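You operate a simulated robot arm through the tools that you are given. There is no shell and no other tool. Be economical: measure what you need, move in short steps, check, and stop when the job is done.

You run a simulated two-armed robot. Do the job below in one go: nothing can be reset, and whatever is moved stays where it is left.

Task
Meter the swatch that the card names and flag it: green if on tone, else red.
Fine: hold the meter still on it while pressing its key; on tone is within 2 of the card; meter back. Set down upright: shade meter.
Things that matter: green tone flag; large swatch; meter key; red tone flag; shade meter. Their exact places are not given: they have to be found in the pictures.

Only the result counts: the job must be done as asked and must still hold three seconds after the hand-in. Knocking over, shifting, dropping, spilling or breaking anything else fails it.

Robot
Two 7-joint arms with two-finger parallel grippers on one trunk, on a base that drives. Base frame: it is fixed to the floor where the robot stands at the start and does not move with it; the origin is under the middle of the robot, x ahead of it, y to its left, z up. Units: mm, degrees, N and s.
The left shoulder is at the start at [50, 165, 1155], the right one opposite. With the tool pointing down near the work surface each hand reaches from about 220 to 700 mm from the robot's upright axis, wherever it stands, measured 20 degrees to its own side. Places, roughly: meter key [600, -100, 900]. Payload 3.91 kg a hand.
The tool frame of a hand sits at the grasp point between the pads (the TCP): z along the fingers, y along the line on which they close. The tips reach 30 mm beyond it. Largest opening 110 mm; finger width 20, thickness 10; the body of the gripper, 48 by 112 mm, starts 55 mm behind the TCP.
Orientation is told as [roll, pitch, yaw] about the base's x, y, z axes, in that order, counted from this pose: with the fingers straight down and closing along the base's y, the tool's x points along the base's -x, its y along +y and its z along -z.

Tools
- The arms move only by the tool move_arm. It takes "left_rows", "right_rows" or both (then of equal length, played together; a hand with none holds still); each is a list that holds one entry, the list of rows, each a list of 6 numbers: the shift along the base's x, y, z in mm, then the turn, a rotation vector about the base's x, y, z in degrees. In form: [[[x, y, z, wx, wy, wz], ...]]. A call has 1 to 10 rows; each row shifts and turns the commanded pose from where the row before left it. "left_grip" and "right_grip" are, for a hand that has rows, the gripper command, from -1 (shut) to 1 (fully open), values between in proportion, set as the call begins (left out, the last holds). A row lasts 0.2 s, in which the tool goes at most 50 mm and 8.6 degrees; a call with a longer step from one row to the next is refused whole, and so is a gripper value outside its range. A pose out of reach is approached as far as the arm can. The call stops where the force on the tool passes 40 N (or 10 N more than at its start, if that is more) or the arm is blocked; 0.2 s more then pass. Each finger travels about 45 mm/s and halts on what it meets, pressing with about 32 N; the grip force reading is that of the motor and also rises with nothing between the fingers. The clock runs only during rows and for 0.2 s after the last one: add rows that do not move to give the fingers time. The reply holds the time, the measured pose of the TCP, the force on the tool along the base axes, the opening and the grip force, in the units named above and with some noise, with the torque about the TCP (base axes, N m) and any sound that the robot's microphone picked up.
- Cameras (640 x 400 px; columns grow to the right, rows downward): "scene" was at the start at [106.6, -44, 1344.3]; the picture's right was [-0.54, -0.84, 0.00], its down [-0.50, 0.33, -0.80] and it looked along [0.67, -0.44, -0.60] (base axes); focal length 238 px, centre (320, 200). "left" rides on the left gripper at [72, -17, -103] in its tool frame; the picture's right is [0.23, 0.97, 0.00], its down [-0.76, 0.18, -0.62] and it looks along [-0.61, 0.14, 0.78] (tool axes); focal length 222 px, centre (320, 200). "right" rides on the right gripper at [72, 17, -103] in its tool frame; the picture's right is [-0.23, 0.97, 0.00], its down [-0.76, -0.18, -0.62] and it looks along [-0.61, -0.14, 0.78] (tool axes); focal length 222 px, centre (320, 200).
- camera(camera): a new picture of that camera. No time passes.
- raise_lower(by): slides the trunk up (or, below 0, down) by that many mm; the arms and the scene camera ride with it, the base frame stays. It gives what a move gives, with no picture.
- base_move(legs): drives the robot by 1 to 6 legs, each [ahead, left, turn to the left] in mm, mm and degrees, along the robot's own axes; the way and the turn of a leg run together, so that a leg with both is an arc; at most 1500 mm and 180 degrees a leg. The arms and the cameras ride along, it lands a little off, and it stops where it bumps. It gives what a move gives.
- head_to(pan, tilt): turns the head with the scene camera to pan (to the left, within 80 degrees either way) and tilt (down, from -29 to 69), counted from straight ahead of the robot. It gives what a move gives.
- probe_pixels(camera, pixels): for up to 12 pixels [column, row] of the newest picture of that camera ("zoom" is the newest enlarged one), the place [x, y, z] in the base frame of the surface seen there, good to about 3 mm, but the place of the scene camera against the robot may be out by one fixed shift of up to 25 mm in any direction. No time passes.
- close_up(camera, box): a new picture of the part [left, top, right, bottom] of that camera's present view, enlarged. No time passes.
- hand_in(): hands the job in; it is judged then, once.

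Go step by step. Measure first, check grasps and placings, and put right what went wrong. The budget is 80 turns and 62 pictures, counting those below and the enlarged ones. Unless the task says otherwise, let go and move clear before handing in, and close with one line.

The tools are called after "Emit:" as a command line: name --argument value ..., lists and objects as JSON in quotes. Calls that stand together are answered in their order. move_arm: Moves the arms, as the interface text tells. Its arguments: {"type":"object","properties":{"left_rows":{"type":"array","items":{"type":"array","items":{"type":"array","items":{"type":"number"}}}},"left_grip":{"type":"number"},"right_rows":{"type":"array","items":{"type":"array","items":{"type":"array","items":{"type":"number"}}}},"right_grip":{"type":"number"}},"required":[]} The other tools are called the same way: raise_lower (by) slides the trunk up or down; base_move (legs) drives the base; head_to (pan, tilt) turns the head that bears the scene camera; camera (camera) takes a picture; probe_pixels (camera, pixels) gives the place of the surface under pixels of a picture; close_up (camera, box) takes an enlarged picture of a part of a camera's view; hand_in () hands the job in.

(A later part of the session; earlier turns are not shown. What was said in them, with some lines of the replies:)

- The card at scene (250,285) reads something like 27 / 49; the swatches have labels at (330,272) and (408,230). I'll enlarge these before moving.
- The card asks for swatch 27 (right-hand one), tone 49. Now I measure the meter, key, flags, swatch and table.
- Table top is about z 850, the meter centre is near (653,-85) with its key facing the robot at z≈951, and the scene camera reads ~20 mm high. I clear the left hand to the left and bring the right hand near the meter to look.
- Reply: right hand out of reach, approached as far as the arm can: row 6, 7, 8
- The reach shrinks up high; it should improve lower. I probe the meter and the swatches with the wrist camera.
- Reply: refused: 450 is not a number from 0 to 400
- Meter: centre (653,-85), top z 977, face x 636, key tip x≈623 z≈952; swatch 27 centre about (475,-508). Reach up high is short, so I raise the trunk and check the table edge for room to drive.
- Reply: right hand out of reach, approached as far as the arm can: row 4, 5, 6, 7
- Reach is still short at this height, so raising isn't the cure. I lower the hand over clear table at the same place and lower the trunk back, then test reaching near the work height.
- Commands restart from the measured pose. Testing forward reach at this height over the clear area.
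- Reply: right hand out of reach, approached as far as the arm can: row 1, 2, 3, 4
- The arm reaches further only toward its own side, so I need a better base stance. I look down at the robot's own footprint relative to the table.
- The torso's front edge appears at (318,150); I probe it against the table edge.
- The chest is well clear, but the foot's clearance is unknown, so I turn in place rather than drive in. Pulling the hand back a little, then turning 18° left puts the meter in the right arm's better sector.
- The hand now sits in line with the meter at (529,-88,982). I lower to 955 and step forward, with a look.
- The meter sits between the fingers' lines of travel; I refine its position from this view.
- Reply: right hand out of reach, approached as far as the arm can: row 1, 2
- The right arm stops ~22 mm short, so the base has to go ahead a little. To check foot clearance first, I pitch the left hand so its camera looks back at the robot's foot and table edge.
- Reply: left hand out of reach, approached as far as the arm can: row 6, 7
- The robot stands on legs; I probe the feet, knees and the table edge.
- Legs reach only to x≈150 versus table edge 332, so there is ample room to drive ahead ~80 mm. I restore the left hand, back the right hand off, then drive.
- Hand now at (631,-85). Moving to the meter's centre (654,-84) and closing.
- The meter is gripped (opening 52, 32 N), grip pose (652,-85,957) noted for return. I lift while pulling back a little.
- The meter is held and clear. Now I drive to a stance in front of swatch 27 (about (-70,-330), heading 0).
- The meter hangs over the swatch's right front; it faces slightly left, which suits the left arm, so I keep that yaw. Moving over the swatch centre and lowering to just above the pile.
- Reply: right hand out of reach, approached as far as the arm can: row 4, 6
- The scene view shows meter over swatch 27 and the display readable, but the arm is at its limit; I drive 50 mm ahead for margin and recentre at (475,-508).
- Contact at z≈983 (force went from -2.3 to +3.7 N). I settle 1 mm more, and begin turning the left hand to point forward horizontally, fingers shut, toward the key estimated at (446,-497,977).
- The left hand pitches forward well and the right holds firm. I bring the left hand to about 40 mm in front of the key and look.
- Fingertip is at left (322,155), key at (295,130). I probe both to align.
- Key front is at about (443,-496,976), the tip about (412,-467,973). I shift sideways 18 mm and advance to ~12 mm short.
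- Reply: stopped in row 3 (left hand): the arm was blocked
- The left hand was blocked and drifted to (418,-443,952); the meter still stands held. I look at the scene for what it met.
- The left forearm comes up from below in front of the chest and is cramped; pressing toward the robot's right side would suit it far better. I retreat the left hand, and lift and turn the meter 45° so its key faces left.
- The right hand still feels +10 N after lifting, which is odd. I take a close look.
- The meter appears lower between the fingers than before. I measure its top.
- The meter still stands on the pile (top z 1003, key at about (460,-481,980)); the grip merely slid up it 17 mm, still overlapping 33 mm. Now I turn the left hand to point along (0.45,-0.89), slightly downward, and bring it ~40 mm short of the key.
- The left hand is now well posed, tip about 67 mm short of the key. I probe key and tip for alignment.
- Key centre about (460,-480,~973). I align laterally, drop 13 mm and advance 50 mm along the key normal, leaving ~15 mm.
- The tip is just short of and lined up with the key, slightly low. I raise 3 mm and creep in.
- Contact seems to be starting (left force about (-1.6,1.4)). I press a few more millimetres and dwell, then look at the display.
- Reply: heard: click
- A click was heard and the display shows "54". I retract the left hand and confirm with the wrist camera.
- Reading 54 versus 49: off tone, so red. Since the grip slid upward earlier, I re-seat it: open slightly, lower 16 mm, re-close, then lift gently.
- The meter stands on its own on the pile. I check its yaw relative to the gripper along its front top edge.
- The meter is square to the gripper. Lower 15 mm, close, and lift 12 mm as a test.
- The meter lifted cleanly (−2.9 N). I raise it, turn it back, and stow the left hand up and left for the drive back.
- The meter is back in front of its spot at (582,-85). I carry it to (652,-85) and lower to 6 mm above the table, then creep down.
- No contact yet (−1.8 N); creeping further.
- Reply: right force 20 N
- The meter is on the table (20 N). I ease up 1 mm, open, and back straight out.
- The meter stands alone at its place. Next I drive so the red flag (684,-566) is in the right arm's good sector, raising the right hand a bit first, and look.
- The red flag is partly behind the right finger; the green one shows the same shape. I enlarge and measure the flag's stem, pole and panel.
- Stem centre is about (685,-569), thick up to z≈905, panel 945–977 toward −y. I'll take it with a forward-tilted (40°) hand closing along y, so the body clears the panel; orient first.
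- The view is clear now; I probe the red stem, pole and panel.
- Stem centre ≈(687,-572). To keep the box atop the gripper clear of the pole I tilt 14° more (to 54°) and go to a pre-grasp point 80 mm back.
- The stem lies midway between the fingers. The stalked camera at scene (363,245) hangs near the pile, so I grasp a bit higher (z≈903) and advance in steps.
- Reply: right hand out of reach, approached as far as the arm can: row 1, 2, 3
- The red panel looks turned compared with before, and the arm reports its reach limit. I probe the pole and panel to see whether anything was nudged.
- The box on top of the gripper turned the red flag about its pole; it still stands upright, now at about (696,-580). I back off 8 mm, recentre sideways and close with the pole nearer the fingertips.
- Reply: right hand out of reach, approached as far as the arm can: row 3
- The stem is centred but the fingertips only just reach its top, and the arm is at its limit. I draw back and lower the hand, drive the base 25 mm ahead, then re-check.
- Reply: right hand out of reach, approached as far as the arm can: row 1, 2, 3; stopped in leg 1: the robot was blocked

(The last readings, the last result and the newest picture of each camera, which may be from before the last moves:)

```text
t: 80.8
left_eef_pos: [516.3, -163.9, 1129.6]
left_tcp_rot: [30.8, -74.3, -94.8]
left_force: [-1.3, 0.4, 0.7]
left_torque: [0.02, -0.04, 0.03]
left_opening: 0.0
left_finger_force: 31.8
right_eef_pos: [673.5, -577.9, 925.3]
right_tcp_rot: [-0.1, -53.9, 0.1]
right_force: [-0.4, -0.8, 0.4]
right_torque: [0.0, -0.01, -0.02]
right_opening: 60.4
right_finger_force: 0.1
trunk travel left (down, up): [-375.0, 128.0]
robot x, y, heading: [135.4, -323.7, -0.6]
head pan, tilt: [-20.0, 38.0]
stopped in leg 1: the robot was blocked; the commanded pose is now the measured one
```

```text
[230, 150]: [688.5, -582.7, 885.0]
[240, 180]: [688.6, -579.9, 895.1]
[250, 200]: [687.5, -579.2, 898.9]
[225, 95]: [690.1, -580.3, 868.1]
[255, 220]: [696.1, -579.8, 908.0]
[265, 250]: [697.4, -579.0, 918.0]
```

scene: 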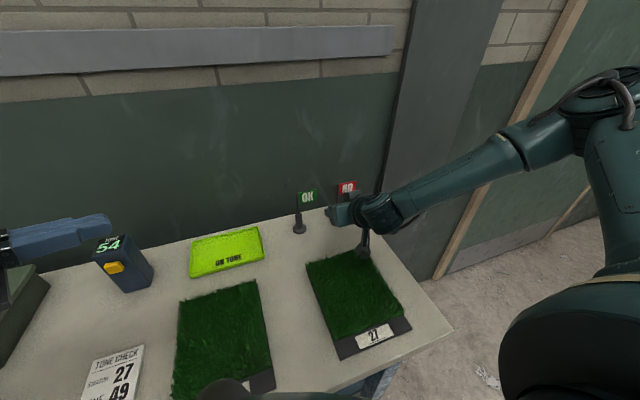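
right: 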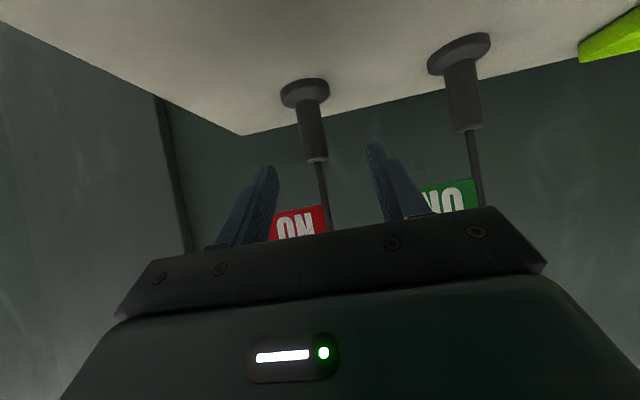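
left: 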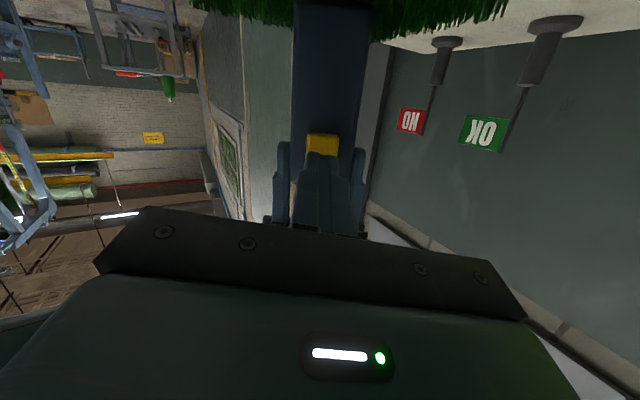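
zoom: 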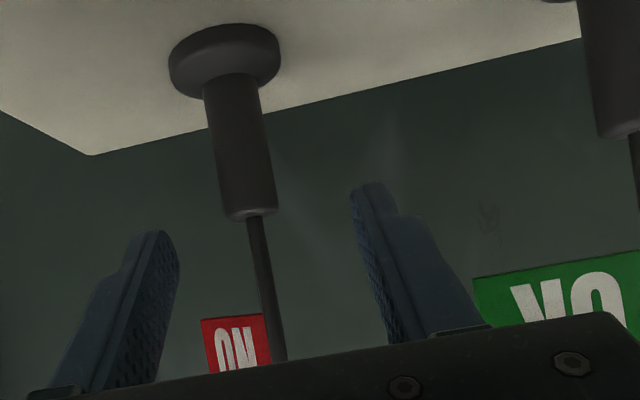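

The base met something at x≈135 and stopped, and the arm can't go lower at this tilt, so I back the base off a hair and lower the trunk 17 mm instead.

Emit:
base_move --legs '[[-4, 0, 0]]'

Emit:
raise_lower --by -17

Emit:
close_up --camera "right" --box '[200, 50, 500, 250]'

Emit:
camera --camera "scene"

```text
t: 81.5
left_eef_pos: [512.3, -163.6, 1130.2]
left_tcp_rot: [30.8, -74.4, -94.5]
left_force: [-0.4, 0.0, 0.0]
left_torque: [0.01, 0.0, 0.04]
left_opening: 0.0
left_finger_force: 32.3
right_eef_pos: [669.2, -579.5, 926.4]
right_tcp_rot: [-0.2, -53.9, 0.1]
right_force: [1.4, 0.3, 0.4]
right_torque: [0.02, 0.02, 0.03]
right_opening: 60.8
right_finger_force: 0.1
trunk travel left (down, up): [-375.0, 128.0]
robot x, y, heading: [133.9, -324.2, -0.4]
head pan, tilt: [-20.0, 38.0]
```

```text
t: 82.1
left_eef_pos: [512.1, -164.0, 1112.2]
left_tcp_rot: [30.7, -74.4, -94.5]
left_force: [-0.1, 0.5, 0.2]
left_torque: [-0.01, 0.02, -0.01]
left_opening: 0.0
left_finger_force: 31.7
right_eef_pos: [668.6, -578.6, 909.5]
right_tcp_rot: [-0.1, -53.9, 0.1]
right_force: [-0.1, -0.5, 0.0]
right_torque: [0.01, -0.02, -0.01]
right_opening: 60.6
right_finger_force: 0.0
trunk travel left (down, up): [-358.0, 145.0]
robot x, y, heading: [134.2, -326.0, -0.4]
head pan, tilt: [-20.0, 38.0]
```

```text
2.00 times, centred on (350, 150) of right
```

zoom: 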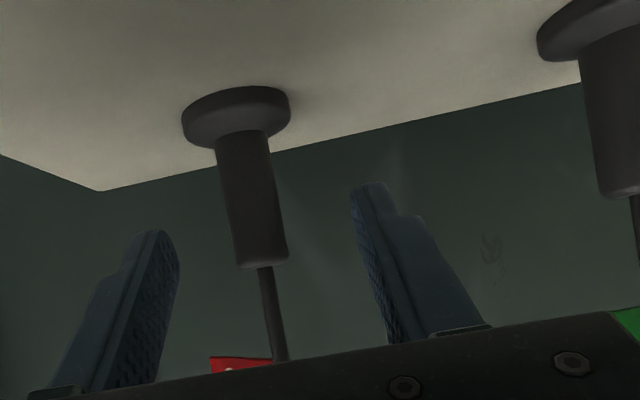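

```text
6 pictures are left
```

scene: 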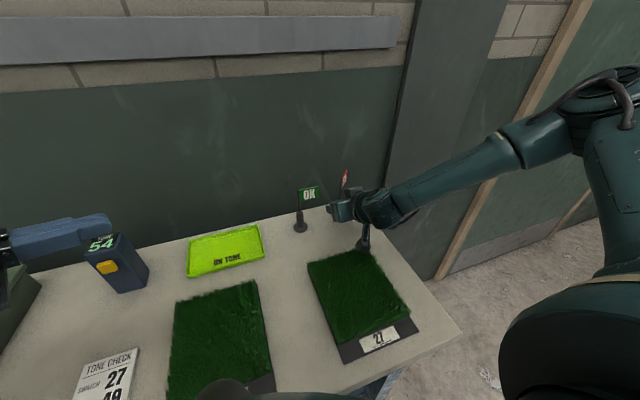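

The fingertips now sit around the upper stem height. I advance 12 mm and close on it.

Emit:
move_arm --right_rows '[[[6, -1, 0, 0, 0, 0], [6, 0, 0, 0, 0, 0], [0, 0, 0, 0, 0, 0]]]'

Emit:
move_arm --right_rows '[[[0, 0, 0, 0, 0, 0], [0, 0, 0, 0, 0, 0], [0, 0, 0, 0, 0, 0], [0, 0, 0, 0, 0, 0], [0, 0, 0, 0, 0, 0]]]' --right_grip -1

```text
t: 82.9
left_eef_pos: [513.6, -164.5, 1112.7]
left_tcp_rot: [30.7, -74.4, -94.4]
left_force: [-0.6, 0.1, 0.5]
left_torque: [-0.02, 0.01, 0.0]
left_opening: 0.1
left_finger_force: 32.3
right_eef_pos: [682.8, -581.0, 909.8]
right_tcp_rot: [-0.1, -53.8, 0.1]
right_force: [0.1, -0.8, 0.1]
right_torque: [-0.02, 0.0, -0.03]
right_opening: 60.7
right_finger_force: 0.1
trunk travel left (down, up): [-358.0, 145.0]
robot x, y, heading: [129.4, -328.5, -0.3]
head pan, tilt: [-20.0, 38.0]
```

```text
t: 84.1
left_eef_pos: [513.0, -162.7, 1112.5]
left_tcp_rot: [30.7, -74.4, -94.4]
left_force: [-0.8, -0.4, -0.4]
left_torque: [0.04, -0.01, 0.01]
left_opening: 0.0
left_finger_force: 31.8
right_eef_pos: [682.7, -580.1, 909.3]
right_tcp_rot: [-0.1, -53.8, 0.1]
right_force: [-0.1, 0.1, -0.8]
right_torque: [0.0, -0.01, 0.01]
right_opening: 17.0
right_finger_force: 32.4
trunk travel left (down, up): [-358.0, 145.0]
robot x, y, heading: [130.5, -325.2, -0.3]
head pan, tilt: [-20.0, 38.0]
```

Opening 17 mm at 32 N: the stem is held. I lift straight up with the trunk by 50 mm and take one picture.

Emit:
raise_lower --by 50

Emit:
camera --camera "right"

Emit:
probe_pixels --camera "right" --pixels '[[318, 100], [318, 130], [318, 115], [315, 80]]'

```text
t: 85.1
left_eef_pos: [514.1, -163.4, 1162.7]
left_tcp_rot: [30.7, -74.5, -94.4]
left_force: [1.1, 0.2, 0.2]
left_torque: [-0.01, -0.02, -0.02]
left_opening: 0.0
left_finger_force: 32.1
right_eef_pos: [682.6, -579.7, 957.9]
right_tcp_rot: [-0.1, -53.8, 0.1]
right_force: [-1.1, 0.0, -0.9]
right_torque: [0.05, 0.02, 0.01]
right_opening: 16.9
right_finger_force: 32.4
trunk travel left (down, up): [-408.0, 95.0]
robot x, y, heading: [135.5, -326.3, -0.3]
head pan, tilt: [-20.0, 38.0]
```

```text
5 pictures are left
```

right: 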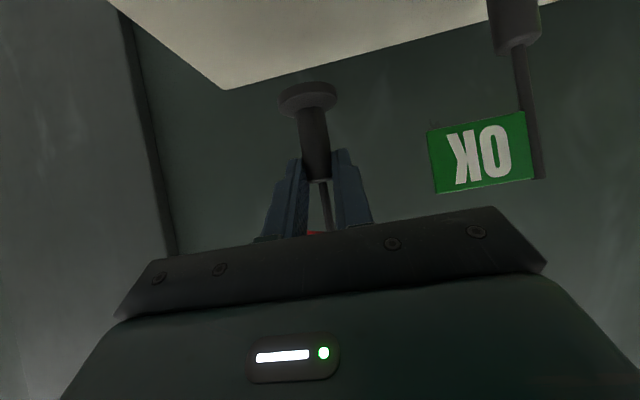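

```text
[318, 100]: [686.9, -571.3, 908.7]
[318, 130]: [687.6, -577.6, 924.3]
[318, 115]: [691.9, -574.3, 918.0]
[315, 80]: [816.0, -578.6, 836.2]
```

The red flag hangs free and upright from the stem. I carry it by driving back 222 mm and then 72 mm left, to over the middle of swatch 27.

Emit:
base_move --legs '[[-222, 0, 0], [0, 72, 0]]'

Emit:
camera --camera "scene"

```text
t: 87.7
left_eef_pos: [290.2, -92.9, 1162.2]
left_tcp_rot: [30.7, -74.4, -94.7]
left_force: [-0.3, -0.9, 0.5]
left_torque: [0.0, 0.01, -0.02]
left_opening: 0.0
left_finger_force: 31.9
right_eef_pos: [458.2, -509.8, 959.7]
right_tcp_rot: [0.0, -53.9, -0.1]
right_force: [0.0, 0.9, -0.4]
right_torque: [0.0, -0.02, 0.01]
right_opening: 16.9
right_finger_force: 31.9
trunk travel left (down, up): [-408.0, 95.0]
robot x, y, heading: [-91.4, -251.7, -0.7]
head pan, tilt: [-20.0, 38.0]
```

```text
4 pictures are left
```

scene: 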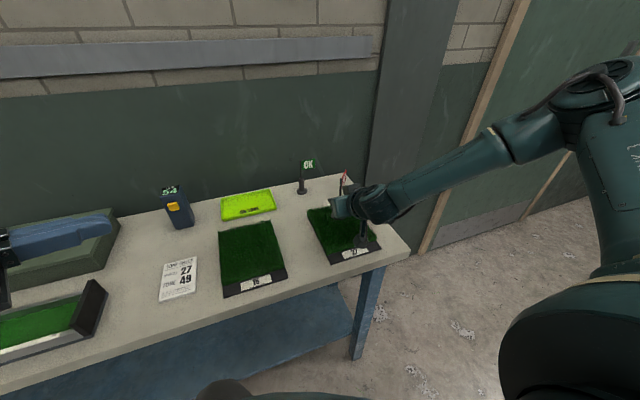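

The flag is over the swatch at about (472,-510). I lower with the trunk: 18 mm, then small steps watching the force.

Emit:
raise_lower --by -18

Emit:
raise_lower --by -4

Emit:
raise_lower --by -2

```text
t: 88.3
left_eef_pos: [291.4, -93.5, 1145.0]
left_tcp_rot: [30.8, -74.2, -94.8]
left_force: [1.2, -0.4, 0.7]
left_torque: [-0.01, 0.0, 0.0]
left_opening: 0.0
left_finger_force: 31.8
right_eef_pos: [458.6, -510.3, 940.1]
right_tcp_rot: [-0.1, -53.7, -0.1]
right_force: [-0.4, 0.0, 0.2]
right_torque: [0.02, -0.01, 0.02]
right_opening: 17.0
right_finger_force: 32.0
trunk travel left (down, up): [-390.0, 113.0]
robot x, y, heading: [-94.5, -254.3, -0.6]
head pan, tilt: [-20.0, 38.0]
```

```text
t: 88.8
left_eef_pos: [290.7, -94.3, 1141.7]
left_tcp_rot: [30.7, -74.4, -94.7]
left_force: [0.6, -0.1, 0.3]
left_torque: [0.03, 0.0, -0.01]
left_opening: 0.0
left_finger_force: 32.2
right_eef_pos: [458.4, -512.5, 937.1]
right_tcp_rot: [0.0, -53.8, -0.1]
right_force: [-0.1, 0.7, 0.0]
right_torque: [0.01, 0.01, -0.01]
right_opening: 17.0
right_finger_force: 32.7
trunk travel left (down, up): [-386.0, 117.0]
robot x, y, heading: [-92.3, -254.1, -0.6]
head pan, tilt: [-20.0, 38.0]
```

```text
t: 89.4
left_eef_pos: [290.8, -93.3, 1138.0]
left_tcp_rot: [30.8, -74.4, -94.8]
left_force: [-0.9, -0.3, -0.4]
left_torque: [0.0, -0.02, -0.02]
left_opening: 0.0
left_finger_force: 32.1
right_eef_pos: [458.1, -509.9, 934.7]
right_tcp_rot: [-0.1, -54.0, -0.1]
right_force: [-0.1, -0.3, 4.8]
right_torque: [-0.06, 0.0, -0.03]
right_opening: 16.8
right_finger_force: 32.0
trunk travel left (down, up): [-384.0, 119.0]
robot x, y, heading: [-93.7, -252.9, -0.6]
head pan, tilt: [-20.0, 38.0]
```

Contact at z≈935 (4.8 N), as predicted. I check that it stands upright on the swatch before letting go.

Emit:
close_up --camera "scene" --box '[280, 150, 420, 270]'

```text
3.33 times, centred on (350, 210) of scene
```

zoom: 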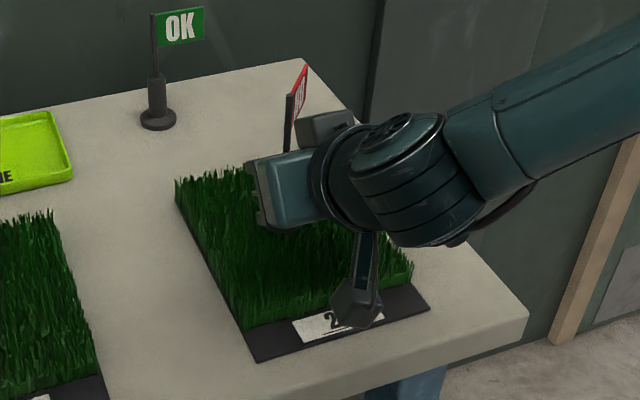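

It stands upright. I open and withdraw back and up along the finger axis.

Emit:
move_arm --right_rows '[[[0, 0, 0, 0, 0, 0], [0, 0, 0, 0, 0, 0], [0, 0, 0, 0, 0, 0], [0, 0, 0, 0, 0, 0]]]' --right_grip 0.1

Emit:
move_arm --right_rows '[[[-8, 0, 4, 0, 0, 0], [-12, 0, 8, 0, 0, 0], [-16, 0, 10, 0, 0, 0], [-20, 0, 12, 0, 0, 0], [-20, 0, 14, 0, 0, 0], [-20, 0, 14, 0, 0, 0], [0, 0, 0, 0, 0, 0]]]'

Emit:
base_move --legs '[[-100, 0, 0]]'

Emit:
camera --camera "scene"

```text
t: 90.4
left_eef_pos: [290.0, -93.8, 1138.2]
left_tcp_rot: [30.7, -74.5, -94.8]
left_force: [-0.3, 0.4, -0.2]
left_torque: [0.01, 0.01, 0.04]
left_opening: 0.0
left_finger_force: 31.9
right_eef_pos: [459.3, -510.1, 936.3]
right_tcp_rot: [0.0, -53.8, -0.1]
right_force: [0.8, -0.8, 0.9]
right_torque: [-0.02, 0.01, -0.01]
right_opening: 60.4
right_finger_force: 0.1
trunk travel left (down, up): [-384.0, 119.0]
robot x, y, heading: [-93.2, -250.9, -0.6]
head pan, tilt: [-20.0, 38.0]
```

```text
t: 92.0
left_eef_pos: [290.7, -94.1, 1138.2]
left_tcp_rot: [30.8, -74.4, -94.5]
left_force: [-0.2, 0.6, 0.0]
left_torque: [0.0, -0.02, 0.0]
left_opening: 0.2
left_finger_force: 32.2
right_eef_pos: [363.8, -509.8, 995.3]
right_tcp_rot: [-0.2, -53.8, -0.1]
right_force: [0.5, -0.6, 0.7]
right_torque: [0.0, -0.02, 0.02]
right_opening: 60.7
right_finger_force: 0.1
trunk travel left (down, up): [-384.0, 119.0]
robot x, y, heading: [-91.9, -254.8, -0.7]
head pan, tilt: [-20.0, 38.0]
```

```text
t: 93.1
left_eef_pos: [190.2, -93.9, 1138.9]
left_tcp_rot: [30.9, -74.4, -94.9]
left_force: [-1.6, -0.4, -0.6]
left_torque: [0.02, 0.02, 0.0]
left_opening: 0.0
left_finger_force: 31.7
right_eef_pos: [261.2, -509.4, 995.5]
right_tcp_rot: [-0.1, -54.0, -0.2]
right_force: [-0.4, 0.6, 0.2]
right_torque: [-0.06, 0.02, -0.01]
right_opening: 60.8
right_finger_force: 0.1
trunk travel left (down, up): [-384.0, 119.0]
robot x, y, heading: [-191.0, -249.6, -0.2]
head pan, tilt: [-20.0, 38.0]
```

```text
2 pictures are left
```

scene: 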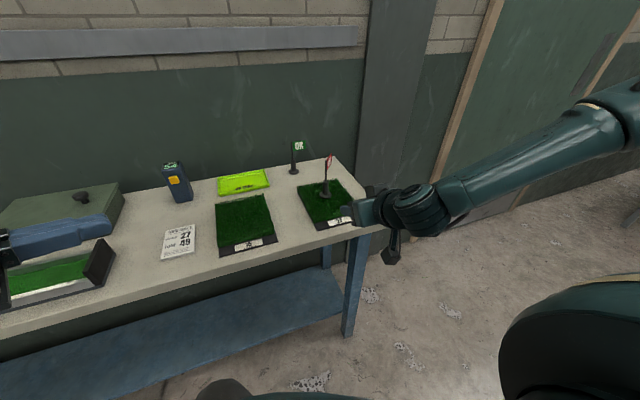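

The red flag stands upright on swatch 27 at (326,190), the meter stands back at (177,182), and both hands are clear. Handing in.

Emit:
hand_in

```text
The job is handed in.
```

The meter read 54 on swatch 27 against the card's 49, so it is off tone: the red flag now stands on swatch 27. The meter is back upright in its place. While I was reaching for the red flag, the gripper turned and shifted it about 9 mm; it stayed upright. The base also bumped to a stop once near the table, and I saw nothing else move.
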